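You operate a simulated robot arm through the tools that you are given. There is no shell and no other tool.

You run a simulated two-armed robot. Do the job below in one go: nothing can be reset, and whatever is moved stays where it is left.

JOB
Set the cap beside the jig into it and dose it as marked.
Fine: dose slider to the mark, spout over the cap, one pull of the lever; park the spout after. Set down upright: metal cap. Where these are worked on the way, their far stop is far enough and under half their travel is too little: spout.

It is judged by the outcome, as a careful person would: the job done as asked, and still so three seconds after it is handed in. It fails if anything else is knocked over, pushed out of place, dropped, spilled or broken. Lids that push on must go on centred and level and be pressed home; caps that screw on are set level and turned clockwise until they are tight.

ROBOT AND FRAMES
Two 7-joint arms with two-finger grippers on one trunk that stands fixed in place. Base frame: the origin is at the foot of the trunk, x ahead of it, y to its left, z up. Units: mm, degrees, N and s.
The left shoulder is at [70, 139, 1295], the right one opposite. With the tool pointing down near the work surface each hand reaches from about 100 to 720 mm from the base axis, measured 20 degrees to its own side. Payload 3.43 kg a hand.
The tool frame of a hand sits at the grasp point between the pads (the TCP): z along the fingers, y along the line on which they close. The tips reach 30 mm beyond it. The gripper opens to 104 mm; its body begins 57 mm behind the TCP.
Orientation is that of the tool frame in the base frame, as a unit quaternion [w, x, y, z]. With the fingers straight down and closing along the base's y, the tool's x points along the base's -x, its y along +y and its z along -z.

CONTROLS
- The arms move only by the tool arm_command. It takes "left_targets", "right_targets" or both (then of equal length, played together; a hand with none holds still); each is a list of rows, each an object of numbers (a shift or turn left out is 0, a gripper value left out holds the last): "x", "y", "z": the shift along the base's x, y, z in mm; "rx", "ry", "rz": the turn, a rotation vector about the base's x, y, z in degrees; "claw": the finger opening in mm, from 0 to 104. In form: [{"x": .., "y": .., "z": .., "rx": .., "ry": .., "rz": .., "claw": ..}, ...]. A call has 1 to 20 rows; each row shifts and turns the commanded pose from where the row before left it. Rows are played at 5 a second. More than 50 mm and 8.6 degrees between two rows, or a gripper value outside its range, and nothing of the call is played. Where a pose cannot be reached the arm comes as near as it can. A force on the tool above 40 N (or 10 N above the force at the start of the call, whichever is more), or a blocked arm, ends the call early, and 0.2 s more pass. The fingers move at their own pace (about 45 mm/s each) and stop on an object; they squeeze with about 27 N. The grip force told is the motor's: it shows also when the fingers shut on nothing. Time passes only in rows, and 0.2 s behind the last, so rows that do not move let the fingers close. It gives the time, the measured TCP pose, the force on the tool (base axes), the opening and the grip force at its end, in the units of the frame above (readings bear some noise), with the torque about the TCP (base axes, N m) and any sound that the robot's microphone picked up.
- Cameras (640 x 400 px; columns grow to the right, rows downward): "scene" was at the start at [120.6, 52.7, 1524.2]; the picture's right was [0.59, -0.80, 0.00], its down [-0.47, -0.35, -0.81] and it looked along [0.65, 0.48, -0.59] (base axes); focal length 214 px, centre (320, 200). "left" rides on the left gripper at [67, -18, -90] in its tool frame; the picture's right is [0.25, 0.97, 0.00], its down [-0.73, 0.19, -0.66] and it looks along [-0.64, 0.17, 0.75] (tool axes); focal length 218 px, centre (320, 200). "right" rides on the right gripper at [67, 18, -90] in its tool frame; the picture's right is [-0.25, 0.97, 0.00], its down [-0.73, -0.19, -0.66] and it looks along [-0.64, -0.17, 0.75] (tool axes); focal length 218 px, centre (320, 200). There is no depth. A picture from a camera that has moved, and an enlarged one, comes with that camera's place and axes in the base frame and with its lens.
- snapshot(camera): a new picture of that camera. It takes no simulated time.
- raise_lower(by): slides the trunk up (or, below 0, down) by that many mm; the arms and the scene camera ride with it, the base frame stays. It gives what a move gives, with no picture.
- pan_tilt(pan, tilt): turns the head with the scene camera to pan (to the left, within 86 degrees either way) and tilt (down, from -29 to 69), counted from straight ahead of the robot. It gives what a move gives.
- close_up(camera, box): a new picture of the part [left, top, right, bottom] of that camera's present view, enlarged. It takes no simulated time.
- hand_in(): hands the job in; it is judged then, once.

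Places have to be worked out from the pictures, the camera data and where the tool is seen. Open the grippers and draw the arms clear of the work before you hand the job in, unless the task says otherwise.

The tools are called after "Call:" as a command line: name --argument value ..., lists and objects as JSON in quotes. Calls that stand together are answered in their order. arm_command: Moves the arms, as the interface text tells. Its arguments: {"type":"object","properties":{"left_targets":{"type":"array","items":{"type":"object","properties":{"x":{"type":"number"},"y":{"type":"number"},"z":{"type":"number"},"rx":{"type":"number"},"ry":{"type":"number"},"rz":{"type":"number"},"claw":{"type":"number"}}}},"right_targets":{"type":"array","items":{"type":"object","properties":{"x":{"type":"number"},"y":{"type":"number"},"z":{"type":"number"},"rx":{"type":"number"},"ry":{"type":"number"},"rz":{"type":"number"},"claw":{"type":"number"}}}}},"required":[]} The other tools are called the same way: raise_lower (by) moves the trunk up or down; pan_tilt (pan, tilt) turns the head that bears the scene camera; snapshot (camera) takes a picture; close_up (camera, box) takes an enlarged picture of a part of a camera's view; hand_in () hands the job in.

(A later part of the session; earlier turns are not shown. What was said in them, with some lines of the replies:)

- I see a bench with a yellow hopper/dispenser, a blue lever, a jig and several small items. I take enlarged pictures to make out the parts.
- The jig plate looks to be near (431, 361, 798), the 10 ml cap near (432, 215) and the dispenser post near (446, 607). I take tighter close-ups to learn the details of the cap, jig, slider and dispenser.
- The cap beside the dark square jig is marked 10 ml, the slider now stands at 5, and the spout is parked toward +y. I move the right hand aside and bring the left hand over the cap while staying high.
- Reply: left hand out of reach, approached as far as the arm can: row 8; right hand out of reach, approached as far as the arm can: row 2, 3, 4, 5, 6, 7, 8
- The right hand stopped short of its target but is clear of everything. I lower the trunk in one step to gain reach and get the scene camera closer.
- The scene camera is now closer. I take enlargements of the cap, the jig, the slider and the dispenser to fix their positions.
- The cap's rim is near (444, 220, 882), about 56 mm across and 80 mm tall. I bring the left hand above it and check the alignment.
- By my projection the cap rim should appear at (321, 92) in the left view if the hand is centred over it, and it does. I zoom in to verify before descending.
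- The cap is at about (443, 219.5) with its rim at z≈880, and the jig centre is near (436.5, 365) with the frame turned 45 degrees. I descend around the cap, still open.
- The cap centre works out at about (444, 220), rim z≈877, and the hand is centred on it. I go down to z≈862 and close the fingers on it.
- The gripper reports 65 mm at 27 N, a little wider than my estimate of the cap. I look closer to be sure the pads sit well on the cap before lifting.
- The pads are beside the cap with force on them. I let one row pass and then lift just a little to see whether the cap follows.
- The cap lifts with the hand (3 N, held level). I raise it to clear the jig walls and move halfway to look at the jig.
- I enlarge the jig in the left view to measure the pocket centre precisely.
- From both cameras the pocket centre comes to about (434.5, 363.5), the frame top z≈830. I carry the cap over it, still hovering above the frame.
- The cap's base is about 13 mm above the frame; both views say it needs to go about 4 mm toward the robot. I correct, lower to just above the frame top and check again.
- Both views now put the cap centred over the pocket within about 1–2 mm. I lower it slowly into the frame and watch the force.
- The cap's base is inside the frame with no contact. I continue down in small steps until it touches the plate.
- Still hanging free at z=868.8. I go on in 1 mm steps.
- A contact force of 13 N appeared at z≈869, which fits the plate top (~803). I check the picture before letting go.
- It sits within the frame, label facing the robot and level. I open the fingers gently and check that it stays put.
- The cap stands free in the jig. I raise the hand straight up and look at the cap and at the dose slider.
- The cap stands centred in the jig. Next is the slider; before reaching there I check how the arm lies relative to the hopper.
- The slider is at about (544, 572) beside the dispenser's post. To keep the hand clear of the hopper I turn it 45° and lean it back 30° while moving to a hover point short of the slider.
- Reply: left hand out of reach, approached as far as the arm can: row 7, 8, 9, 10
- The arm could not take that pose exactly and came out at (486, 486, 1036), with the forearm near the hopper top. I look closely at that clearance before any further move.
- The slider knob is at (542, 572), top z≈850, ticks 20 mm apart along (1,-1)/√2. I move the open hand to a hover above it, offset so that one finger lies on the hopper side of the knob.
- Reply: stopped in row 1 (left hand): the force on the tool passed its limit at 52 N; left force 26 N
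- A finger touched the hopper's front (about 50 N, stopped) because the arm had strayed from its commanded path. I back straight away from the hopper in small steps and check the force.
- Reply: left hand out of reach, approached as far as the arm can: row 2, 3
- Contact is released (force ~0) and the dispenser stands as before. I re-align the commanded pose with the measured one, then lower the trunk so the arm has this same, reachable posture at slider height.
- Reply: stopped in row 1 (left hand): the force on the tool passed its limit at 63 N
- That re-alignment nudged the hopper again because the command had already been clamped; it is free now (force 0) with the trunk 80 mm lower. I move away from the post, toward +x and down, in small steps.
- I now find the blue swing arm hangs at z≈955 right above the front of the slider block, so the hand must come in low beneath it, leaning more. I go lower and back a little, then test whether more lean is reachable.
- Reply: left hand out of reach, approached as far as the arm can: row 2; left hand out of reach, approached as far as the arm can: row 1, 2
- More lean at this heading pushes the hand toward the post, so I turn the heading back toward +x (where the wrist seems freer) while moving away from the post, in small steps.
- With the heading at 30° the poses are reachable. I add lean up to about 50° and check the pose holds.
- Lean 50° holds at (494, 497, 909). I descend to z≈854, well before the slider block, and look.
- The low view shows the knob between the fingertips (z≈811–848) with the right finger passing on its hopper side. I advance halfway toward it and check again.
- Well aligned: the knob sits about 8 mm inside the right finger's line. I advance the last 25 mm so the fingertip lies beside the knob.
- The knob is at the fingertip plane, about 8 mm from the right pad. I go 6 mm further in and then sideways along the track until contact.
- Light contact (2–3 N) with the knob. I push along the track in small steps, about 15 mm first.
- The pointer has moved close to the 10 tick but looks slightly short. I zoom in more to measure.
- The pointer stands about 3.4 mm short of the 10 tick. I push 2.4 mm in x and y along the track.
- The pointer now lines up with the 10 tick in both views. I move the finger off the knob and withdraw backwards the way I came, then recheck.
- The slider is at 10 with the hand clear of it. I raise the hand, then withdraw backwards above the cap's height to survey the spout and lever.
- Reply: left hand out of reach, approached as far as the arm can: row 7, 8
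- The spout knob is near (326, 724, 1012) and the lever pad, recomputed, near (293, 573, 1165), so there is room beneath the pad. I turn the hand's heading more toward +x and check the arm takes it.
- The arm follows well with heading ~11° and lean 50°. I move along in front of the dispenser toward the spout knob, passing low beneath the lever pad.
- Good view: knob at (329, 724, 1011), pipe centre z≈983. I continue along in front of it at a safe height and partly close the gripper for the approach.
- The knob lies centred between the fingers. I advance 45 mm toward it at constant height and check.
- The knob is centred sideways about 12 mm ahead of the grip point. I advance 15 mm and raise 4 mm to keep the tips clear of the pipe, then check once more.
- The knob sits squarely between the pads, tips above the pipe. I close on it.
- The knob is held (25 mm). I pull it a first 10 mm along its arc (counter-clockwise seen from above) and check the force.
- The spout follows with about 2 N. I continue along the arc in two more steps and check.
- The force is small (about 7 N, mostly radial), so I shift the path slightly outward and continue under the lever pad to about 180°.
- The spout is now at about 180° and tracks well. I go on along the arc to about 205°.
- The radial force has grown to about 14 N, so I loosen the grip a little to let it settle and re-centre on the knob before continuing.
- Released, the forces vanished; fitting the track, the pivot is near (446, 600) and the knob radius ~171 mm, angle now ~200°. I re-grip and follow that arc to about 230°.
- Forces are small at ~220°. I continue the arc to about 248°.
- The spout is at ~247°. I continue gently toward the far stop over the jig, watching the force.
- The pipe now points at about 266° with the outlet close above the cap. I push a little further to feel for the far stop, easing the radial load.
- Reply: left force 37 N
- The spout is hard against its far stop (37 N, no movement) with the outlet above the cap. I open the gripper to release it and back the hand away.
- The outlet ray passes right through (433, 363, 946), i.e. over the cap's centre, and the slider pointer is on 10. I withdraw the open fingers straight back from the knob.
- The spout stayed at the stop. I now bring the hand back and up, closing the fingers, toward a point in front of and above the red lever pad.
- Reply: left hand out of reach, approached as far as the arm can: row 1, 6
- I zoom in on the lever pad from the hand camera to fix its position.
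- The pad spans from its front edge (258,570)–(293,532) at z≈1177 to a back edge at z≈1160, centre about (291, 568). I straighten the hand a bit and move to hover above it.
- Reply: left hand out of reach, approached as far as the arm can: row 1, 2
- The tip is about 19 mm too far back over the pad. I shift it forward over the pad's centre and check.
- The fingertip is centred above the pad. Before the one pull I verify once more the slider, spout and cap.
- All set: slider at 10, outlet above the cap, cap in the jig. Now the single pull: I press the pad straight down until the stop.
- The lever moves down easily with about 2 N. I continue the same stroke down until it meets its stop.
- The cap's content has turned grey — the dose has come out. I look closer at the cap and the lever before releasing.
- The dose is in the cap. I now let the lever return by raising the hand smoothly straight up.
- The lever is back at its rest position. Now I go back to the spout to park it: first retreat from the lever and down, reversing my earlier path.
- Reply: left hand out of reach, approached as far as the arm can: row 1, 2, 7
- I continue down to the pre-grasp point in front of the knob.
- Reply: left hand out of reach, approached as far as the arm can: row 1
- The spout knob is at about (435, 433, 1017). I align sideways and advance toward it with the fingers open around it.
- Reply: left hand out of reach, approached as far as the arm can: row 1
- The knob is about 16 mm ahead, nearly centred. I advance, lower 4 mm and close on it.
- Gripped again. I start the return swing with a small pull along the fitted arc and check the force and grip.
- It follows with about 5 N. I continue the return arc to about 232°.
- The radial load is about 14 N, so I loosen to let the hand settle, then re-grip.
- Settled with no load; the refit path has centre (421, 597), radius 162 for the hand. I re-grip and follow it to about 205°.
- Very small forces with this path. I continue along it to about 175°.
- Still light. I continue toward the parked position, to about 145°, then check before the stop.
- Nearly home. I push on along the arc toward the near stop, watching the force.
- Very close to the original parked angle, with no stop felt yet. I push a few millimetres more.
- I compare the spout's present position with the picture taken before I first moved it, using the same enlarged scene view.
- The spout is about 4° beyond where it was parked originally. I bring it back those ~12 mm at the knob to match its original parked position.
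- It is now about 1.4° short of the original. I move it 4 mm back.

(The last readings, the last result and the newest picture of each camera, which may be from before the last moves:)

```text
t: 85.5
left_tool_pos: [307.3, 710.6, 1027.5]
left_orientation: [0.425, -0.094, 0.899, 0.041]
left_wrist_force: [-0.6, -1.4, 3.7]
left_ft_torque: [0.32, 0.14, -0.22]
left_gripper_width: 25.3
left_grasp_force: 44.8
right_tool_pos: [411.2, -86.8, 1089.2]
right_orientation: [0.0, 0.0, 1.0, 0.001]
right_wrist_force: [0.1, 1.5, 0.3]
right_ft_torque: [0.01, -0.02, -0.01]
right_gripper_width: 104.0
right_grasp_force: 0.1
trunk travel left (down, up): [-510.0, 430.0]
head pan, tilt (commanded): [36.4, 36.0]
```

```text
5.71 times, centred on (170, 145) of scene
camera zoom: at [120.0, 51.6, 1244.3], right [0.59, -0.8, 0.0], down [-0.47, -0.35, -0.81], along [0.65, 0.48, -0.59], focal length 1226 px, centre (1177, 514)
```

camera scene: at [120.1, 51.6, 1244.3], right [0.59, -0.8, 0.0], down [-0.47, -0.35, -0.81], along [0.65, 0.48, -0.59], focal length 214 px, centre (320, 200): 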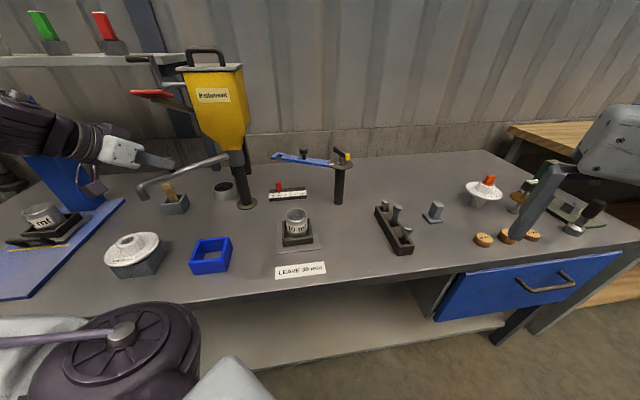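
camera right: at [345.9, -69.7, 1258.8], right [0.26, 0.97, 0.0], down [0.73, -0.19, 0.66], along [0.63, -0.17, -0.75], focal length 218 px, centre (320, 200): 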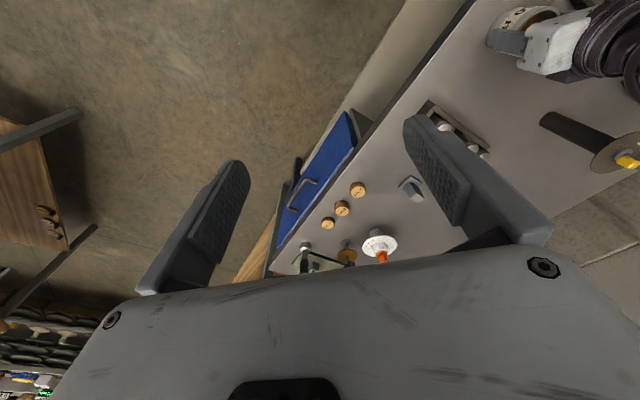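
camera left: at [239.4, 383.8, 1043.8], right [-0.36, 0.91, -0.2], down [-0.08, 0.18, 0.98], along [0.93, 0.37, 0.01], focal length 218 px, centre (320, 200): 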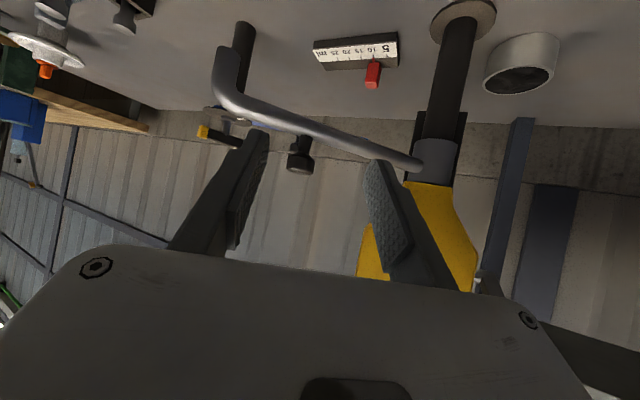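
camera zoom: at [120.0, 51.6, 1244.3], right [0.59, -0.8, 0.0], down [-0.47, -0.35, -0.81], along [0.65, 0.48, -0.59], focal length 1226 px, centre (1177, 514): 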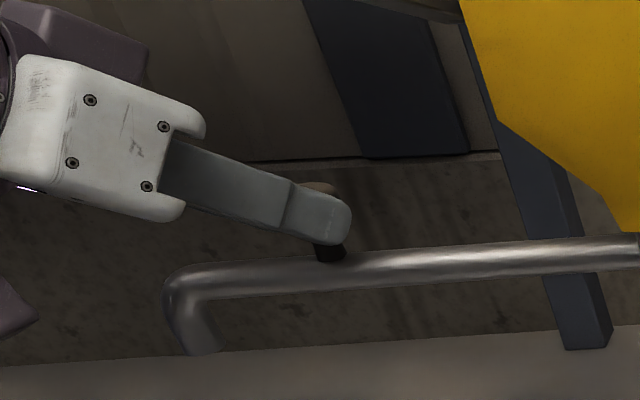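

Now it matches the original parked view (bend at x≈163, outlet at (205, 352)). I open the gripper and check that the spout stays.

Call:
arm_command --left_targets '[{"claw": 35}, {"claw": 62}, {"claw": 62}]'

Call:
close_up --camera "scene" --box '[120, 110, 220, 180]'

Call:
close_up --camera "left" --box '[200, 80, 440, 230]'

```text
t: 86.3
left_tool_pos: [307.5, 711.8, 1026.4]
left_orientation: [0.425, -0.096, 0.899, 0.042]
left_wrist_force: [0.0, -0.3, -0.4]
left_ft_torque: [0.02, -0.02, 0.01]
left_gripper_width: 61.8
left_grasp_force: 0.0
right_tool_pos: [411.7, -86.2, 1089.5]
right_orientation: [-0.001, 0.0, 1.0, 0.0]
right_wrist_force: [0.5, -0.4, 0.7]
right_ft_torque: [0.0, 0.02, 0.03]
right_gripper_width: 104.1
right_grasp_force: 0.1
trunk travel left (down, up): [-510.0, 430.0]
head pan, tilt (commanded): [36.4, 36.0]
```

```text
5.71 times, centred on (170, 145) of scene
camera zoom: at [120.5, 52.8, 1244.2], right [0.59, -0.8, 0.0], down [-0.47, -0.35, -0.81], along [0.65, 0.48, -0.59], focal length 1226 px, centre (1177, 514)
```

zoom: 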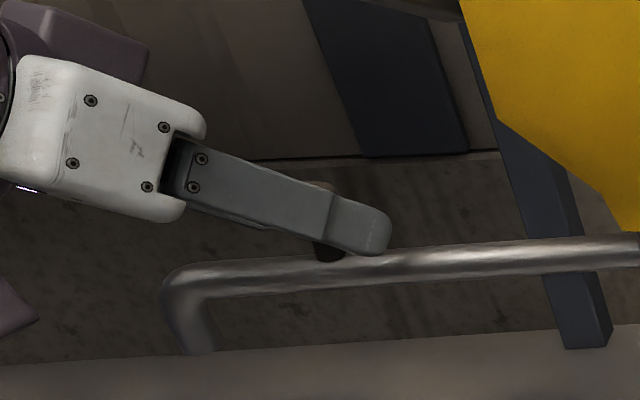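

```text
2.67 times, centred on (320, 155) of left
camera zoom: at [201.0, 671.9, 1030.7], right [-0.36, 0.91, -0.2], down [-0.08, 0.18, 0.98], along [0.93, 0.37, 0.01], focal length 582 px, centre (320, 320)
```

zoom: 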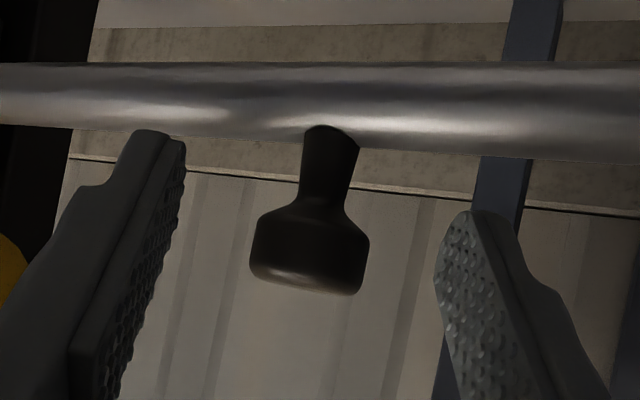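

The spout stays parked. I withdraw the hand straight back from the knob.

Call:
arm_command --left_targets '[{"x": -12, "y": -2.4, "z": 1}, {"x": -15, "y": -3, "z": 1}, {"x": -18, "y": -3.6, "z": 1}, {"x": -18, "y": -3.6, "z": 0}, {"x": 0, "y": 0}]'

Call:
snapshot --camera "left"

Call:
close_up --camera "scene" --box '[120, 110, 220, 180]'

```text
t: 87.5
left_tool_pos: [243.9, 700.4, 1030.4]
left_orientation: [0.425, -0.095, 0.899, 0.041]
left_wrist_force: [0.7, 0.1, -0.9]
left_ft_torque: [0.0, 0.01, -0.01]
left_gripper_width: 62.2
left_grasp_force: 0.0
right_tool_pos: [412.5, -85.6, 1089.9]
right_orientation: [-0.001, 0.0, 1.0, 0.0]
right_wrist_force: [-0.1, 0.7, 0.1]
right_ft_torque: [0.0, 0.03, -0.01]
right_gripper_width: 104.2
right_grasp_force: 0.1
trunk travel left (down, up): [-510.0, 430.0]
head pan, tilt (commanded): [36.4, 36.0]
```

```text
taken
camera left: at [138.7, 659.9, 1034.3], right [-0.36, 0.91, -0.2], down [-0.08, 0.18, 0.98], along [0.93, 0.37, 0.01], focal length 218 px, centre (320, 200)
```

left: 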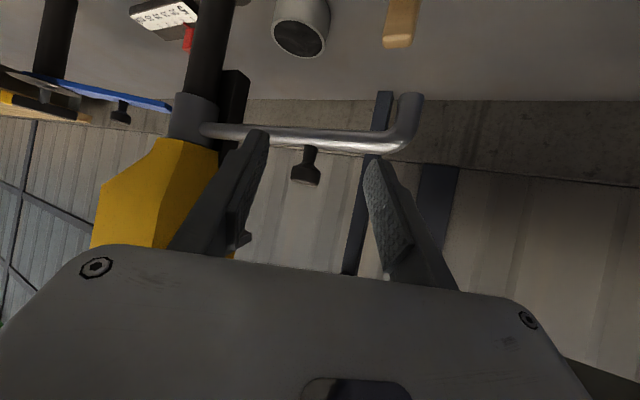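

```text
5.71 times, centred on (170, 145) of scene
camera zoom: at [120.9, 52.7, 1244.1], right [0.59, -0.8, 0.0], down [-0.47, -0.35, -0.81], along [0.65, 0.48, -0.59], focal length 1226 px, centre (1177, 514)
```

zoom: 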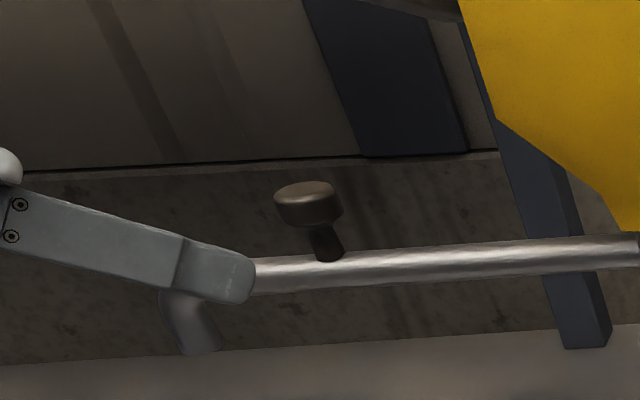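

The spout view is practically identical to its original parked state. I bring the hand back beneath the lever pad and out in front of the work.

Call:
arm_command --left_targets '[{"x": -1, "y": -25, "z": -4}, {"x": -1, "y": -25, "z": -4}, {"x": -1, "y": -25, "z": -4}, {"x": 0, "y": -25, "z": -3}, {"x": 12, "y": -22, "z": 0}, {"x": 12, "y": -22, "z": 0}, {"x": 12, "y": -22, "z": 0}, {"x": 12, "y": -22, "z": 0}, {"x": 5, "y": -20, "z": 10}, {"x": 5, "y": -20, "z": 10}, {"x": 0, "y": 0}]'

Call:
snapshot --camera "left"

Call:
snapshot --camera "scene"

```text
t: 89.9
left_tool_pos: [303.6, 471.1, 1036.0]
left_orientation: [0.425, -0.096, 0.899, 0.042]
left_wrist_force: [0.5, 0.1, 0.7]
left_ft_torque: [-0.01, 0.01, -0.01]
left_gripper_width: 62.0
left_grasp_force: 0.0
right_tool_pos: [411.3, -86.5, 1088.9]
right_orientation: [0.0, 0.001, 1.0, 0.0]
right_wrist_force: [0.8, -0.1, 1.0]
right_ft_torque: [0.01, -0.02, 0.01]
right_gripper_width: 104.2
right_grasp_force: 0.0
trunk travel left (down, up): [-510.0, 430.0]
head pan, tilt (commanded): [36.4, 36.0]
```

```text
taken
camera left: at [198.0, 431.1, 1039.8], right [-0.36, 0.91, -0.2], down [-0.08, 0.18, 0.98], along [0.93, 0.37, 0.01], focal length 218 px, centre (320, 200)
```

left: 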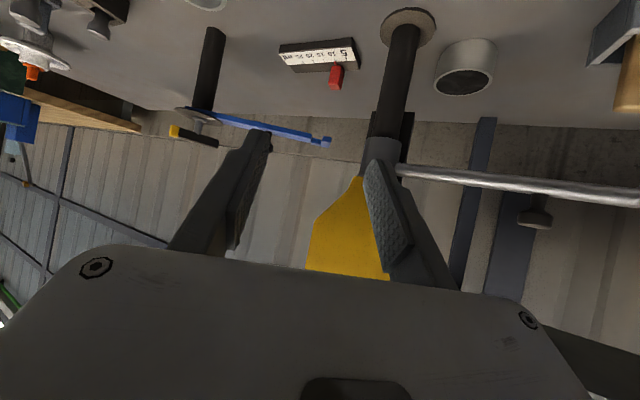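

```text
taken
camera scene: at [120.1, 53.0, 1244.2], right [0.59, -0.8, 0.0], down [-0.47, -0.35, -0.81], along [0.65, 0.48, -0.59], focal length 214 px, centre (320, 200)
```

scene: 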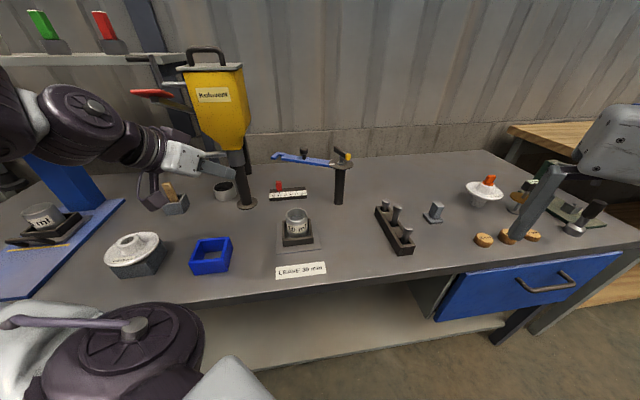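

The hand is clear of the dispenser. I bring it further toward the robot's side, open the gripper fully, then raise the trunk so both hands are well above the bench.

Call:
arm_command --left_targets '[{"x": 5, "y": -22, "z": 8, "claw": 104}, {"x": 5, "y": -22, "z": 8}, {"x": 5, "y": -20, "z": 8}, {"x": 0, "y": 0}]'

Call:
raise_lower --by 250

Call:
snapshot --camera "scene"

Call:
snapshot --camera "left"

```text
t: 90.9
left_tool_pos: [309.5, 430.5, 1060.9]
left_orientation: [0.425, -0.095, 0.899, 0.041]
left_wrist_force: [-0.4, -0.6, -0.6]
left_ft_torque: [0.0, -0.02, 0.01]
left_gripper_width: 104.3
left_grasp_force: 0.0
left hand out of reach, approached as far as the arm can: row 2, 3
right_tool_pos: [411.0, -85.3, 1089.5]
right_orientation: [0.0, 0.001, 1.0, 0.0]
right_wrist_force: [0.4, -0.3, -0.1]
right_ft_torque: [-0.01, -0.01, 0.02]
right_gripper_width: 104.2
right_grasp_force: 0.1
trunk travel left (down, up): [-510.0, 430.0]
head pan, tilt (commanded): [36.4, 36.0]
```

```text
t: 93.5
left_tool_pos: [308.6, 429.3, 1310.9]
left_orientation: [0.425, -0.095, 0.899, 0.042]
left_wrist_force: [-0.8, -0.4, -0.4]
left_ft_torque: [-0.01, 0.02, -0.01]
left_gripper_width: 104.0
left_grasp_force: 0.1
right_tool_pos: [411.1, -86.3, 1339.8]
right_orientation: [-0.001, 0.001, 1.0, -0.001]
right_wrist_force: [-0.2, 0.1, -1.2]
right_ft_torque: [-0.02, -0.01, -0.02]
right_gripper_width: 103.9
right_grasp_force: 0.1
trunk travel left (down, up): [-760.0, 180.0]
head pan, tilt (commanded): [36.4, 36.0]
```

```text
taken
camera scene: at [120.5, 52.6, 1494.2], right [0.59, -0.8, 0.0], down [-0.47, -0.35, -0.81], along [0.65, 0.48, -0.59], focal length 214 px, centre (320, 200)
```

scene: 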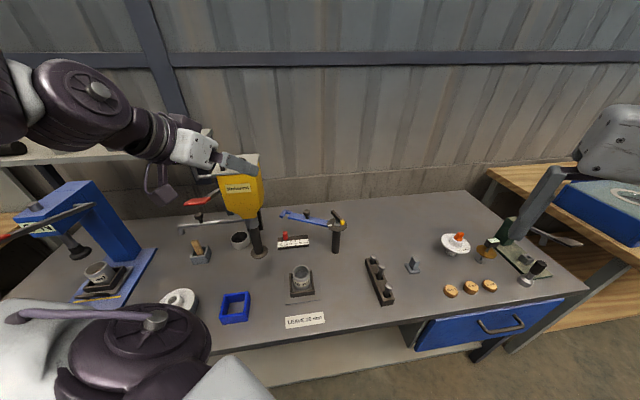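

```text
taken
camera left: at [203.5, 389.4, 1315.1], right [-0.36, 0.91, -0.2], down [-0.08, 0.18, 0.98], along [0.93, 0.37, 0.01], focal length 218 px, centre (320, 200)
```

left: 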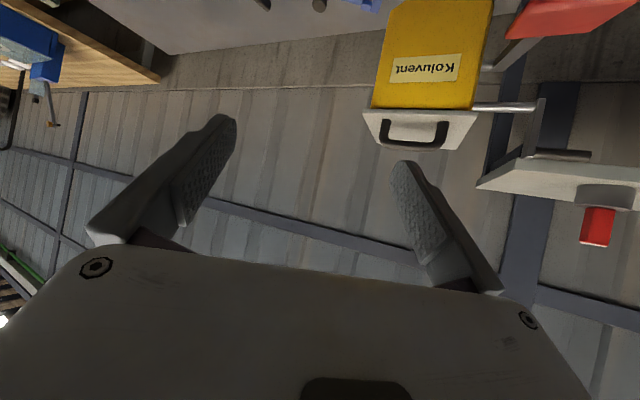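

Both hands are well above the bench. I make a final check of the cap, slider, spout and surroundings.

Call:
close_up --camera "scene" --box '[270, 220, 366, 320]'

Call:
close_up --camera "scene" --box '[265, 222, 329, 262]'

Call:
close_up --camera "scene" --box '[160, 150, 360, 275]'

Call:
close_up --camera "scene" --box '[60, 220, 280, 340]'

```text
4.00 times, centred on (318, 270) of scene
camera zoom: at [120.5, 52.6, 1494.2], right [0.59, -0.8, 0.0], down [-0.47, -0.35, -0.81], along [0.65, 0.48, -0.59], focal length 858 px, centre (328, -80)
```

zoom: 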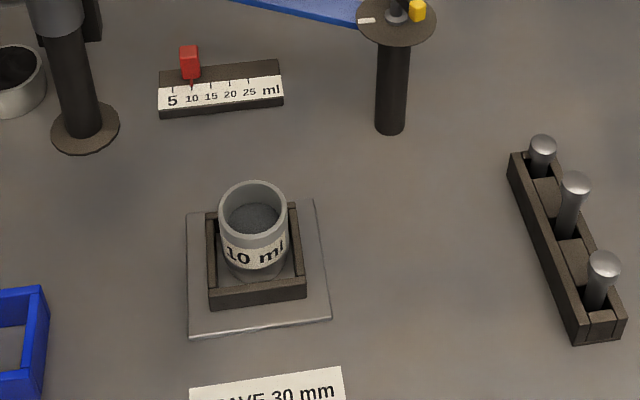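

```text
10.00 times, centred on (297, 242) of scene
camera zoom: at [120.5, 52.6, 1494.2], right [0.59, -0.8, 0.0], down [-0.47, -0.35, -0.81], along [0.65, 0.48, -0.59], focal length 2145 px, centre (550, -220)
```

zoom: 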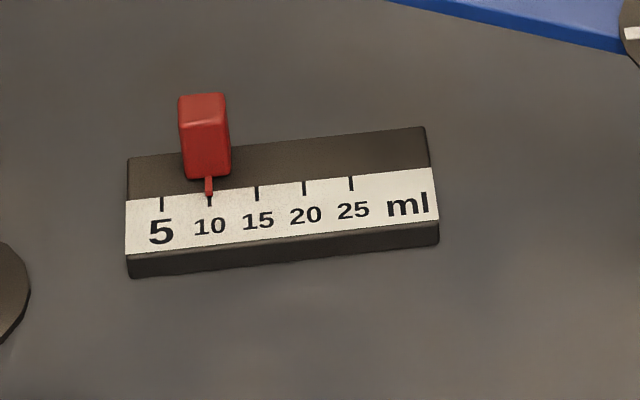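

```text
3.20 times, centred on (260, 212) of scene
camera zoom: at [120.5, 52.6, 1494.2], right [0.59, -0.8, 0.0], down [-0.47, -0.35, -0.81], along [0.65, 0.48, -0.59], focal length 686 px, centre (512, 160)
```

zoom: 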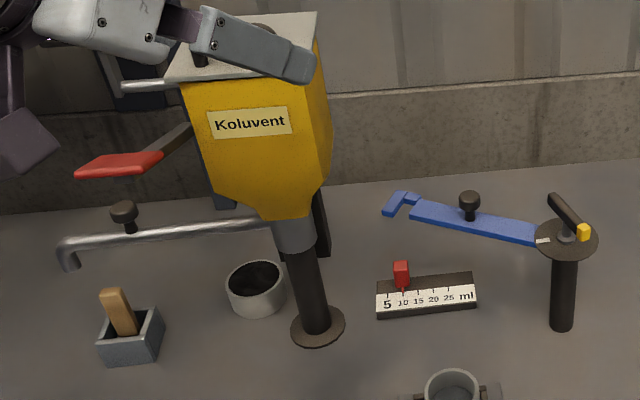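

```text
2.91 times, centred on (170, 280) of scene
camera zoom: at [120.5, 52.6, 1494.2], right [0.59, -0.8, 0.0], down [-0.47, -0.35, -0.81], along [0.65, 0.48, -0.59], focal length 624 px, centre (756, -33)
```

zoom: 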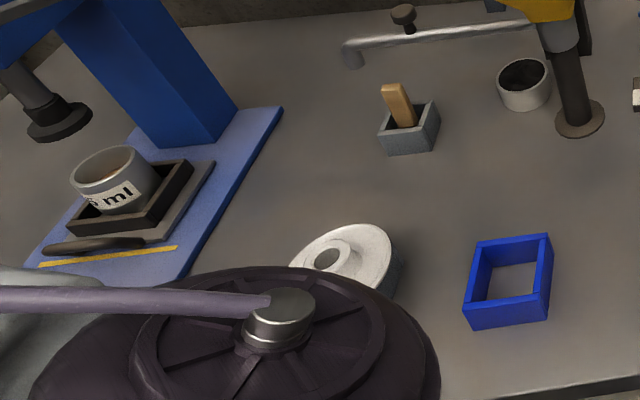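

The cap stands upright in the jig with its dose. The slider is on 10, the lever is back at rest, the spout is parked, both grippers are open, and nothing else appears to have moved. I hand the job in.

Call:
hand_in

```text
The job is handed in.
```

I set the 10 ml cap upright in the jig and dosed it at the 10 ml mark. I then parked the spout and handed the job in. I have no verdict back from the judging.

- **Cap:** it stands centred and upright in the dark square jig. Its brown contents are now covered with grey powder from the dose.
- **Dose:** the slider pointer sits on the 10 tick. I swung the spout to its far stop, with the outlet over the cap, and pulled the lever once. I stopped pushing once the powder had come out, before feeling the lever's end stop. The lever returned to its rest position by itself.
- **Spout:** it is parked, within about half a degree of where it started. I did not feel a hard stop on that side, so I matched it to the picture taken before I first moved it.

While reaching for the slider, a finger bumped the front of the dispenser's hopper twice, at about 52 N and 63 N. The hopper showed no movement in the pictures afterwards, and nothing else looked moved or spilled in the last check. Both grippers are open and the arms are well above the bench.
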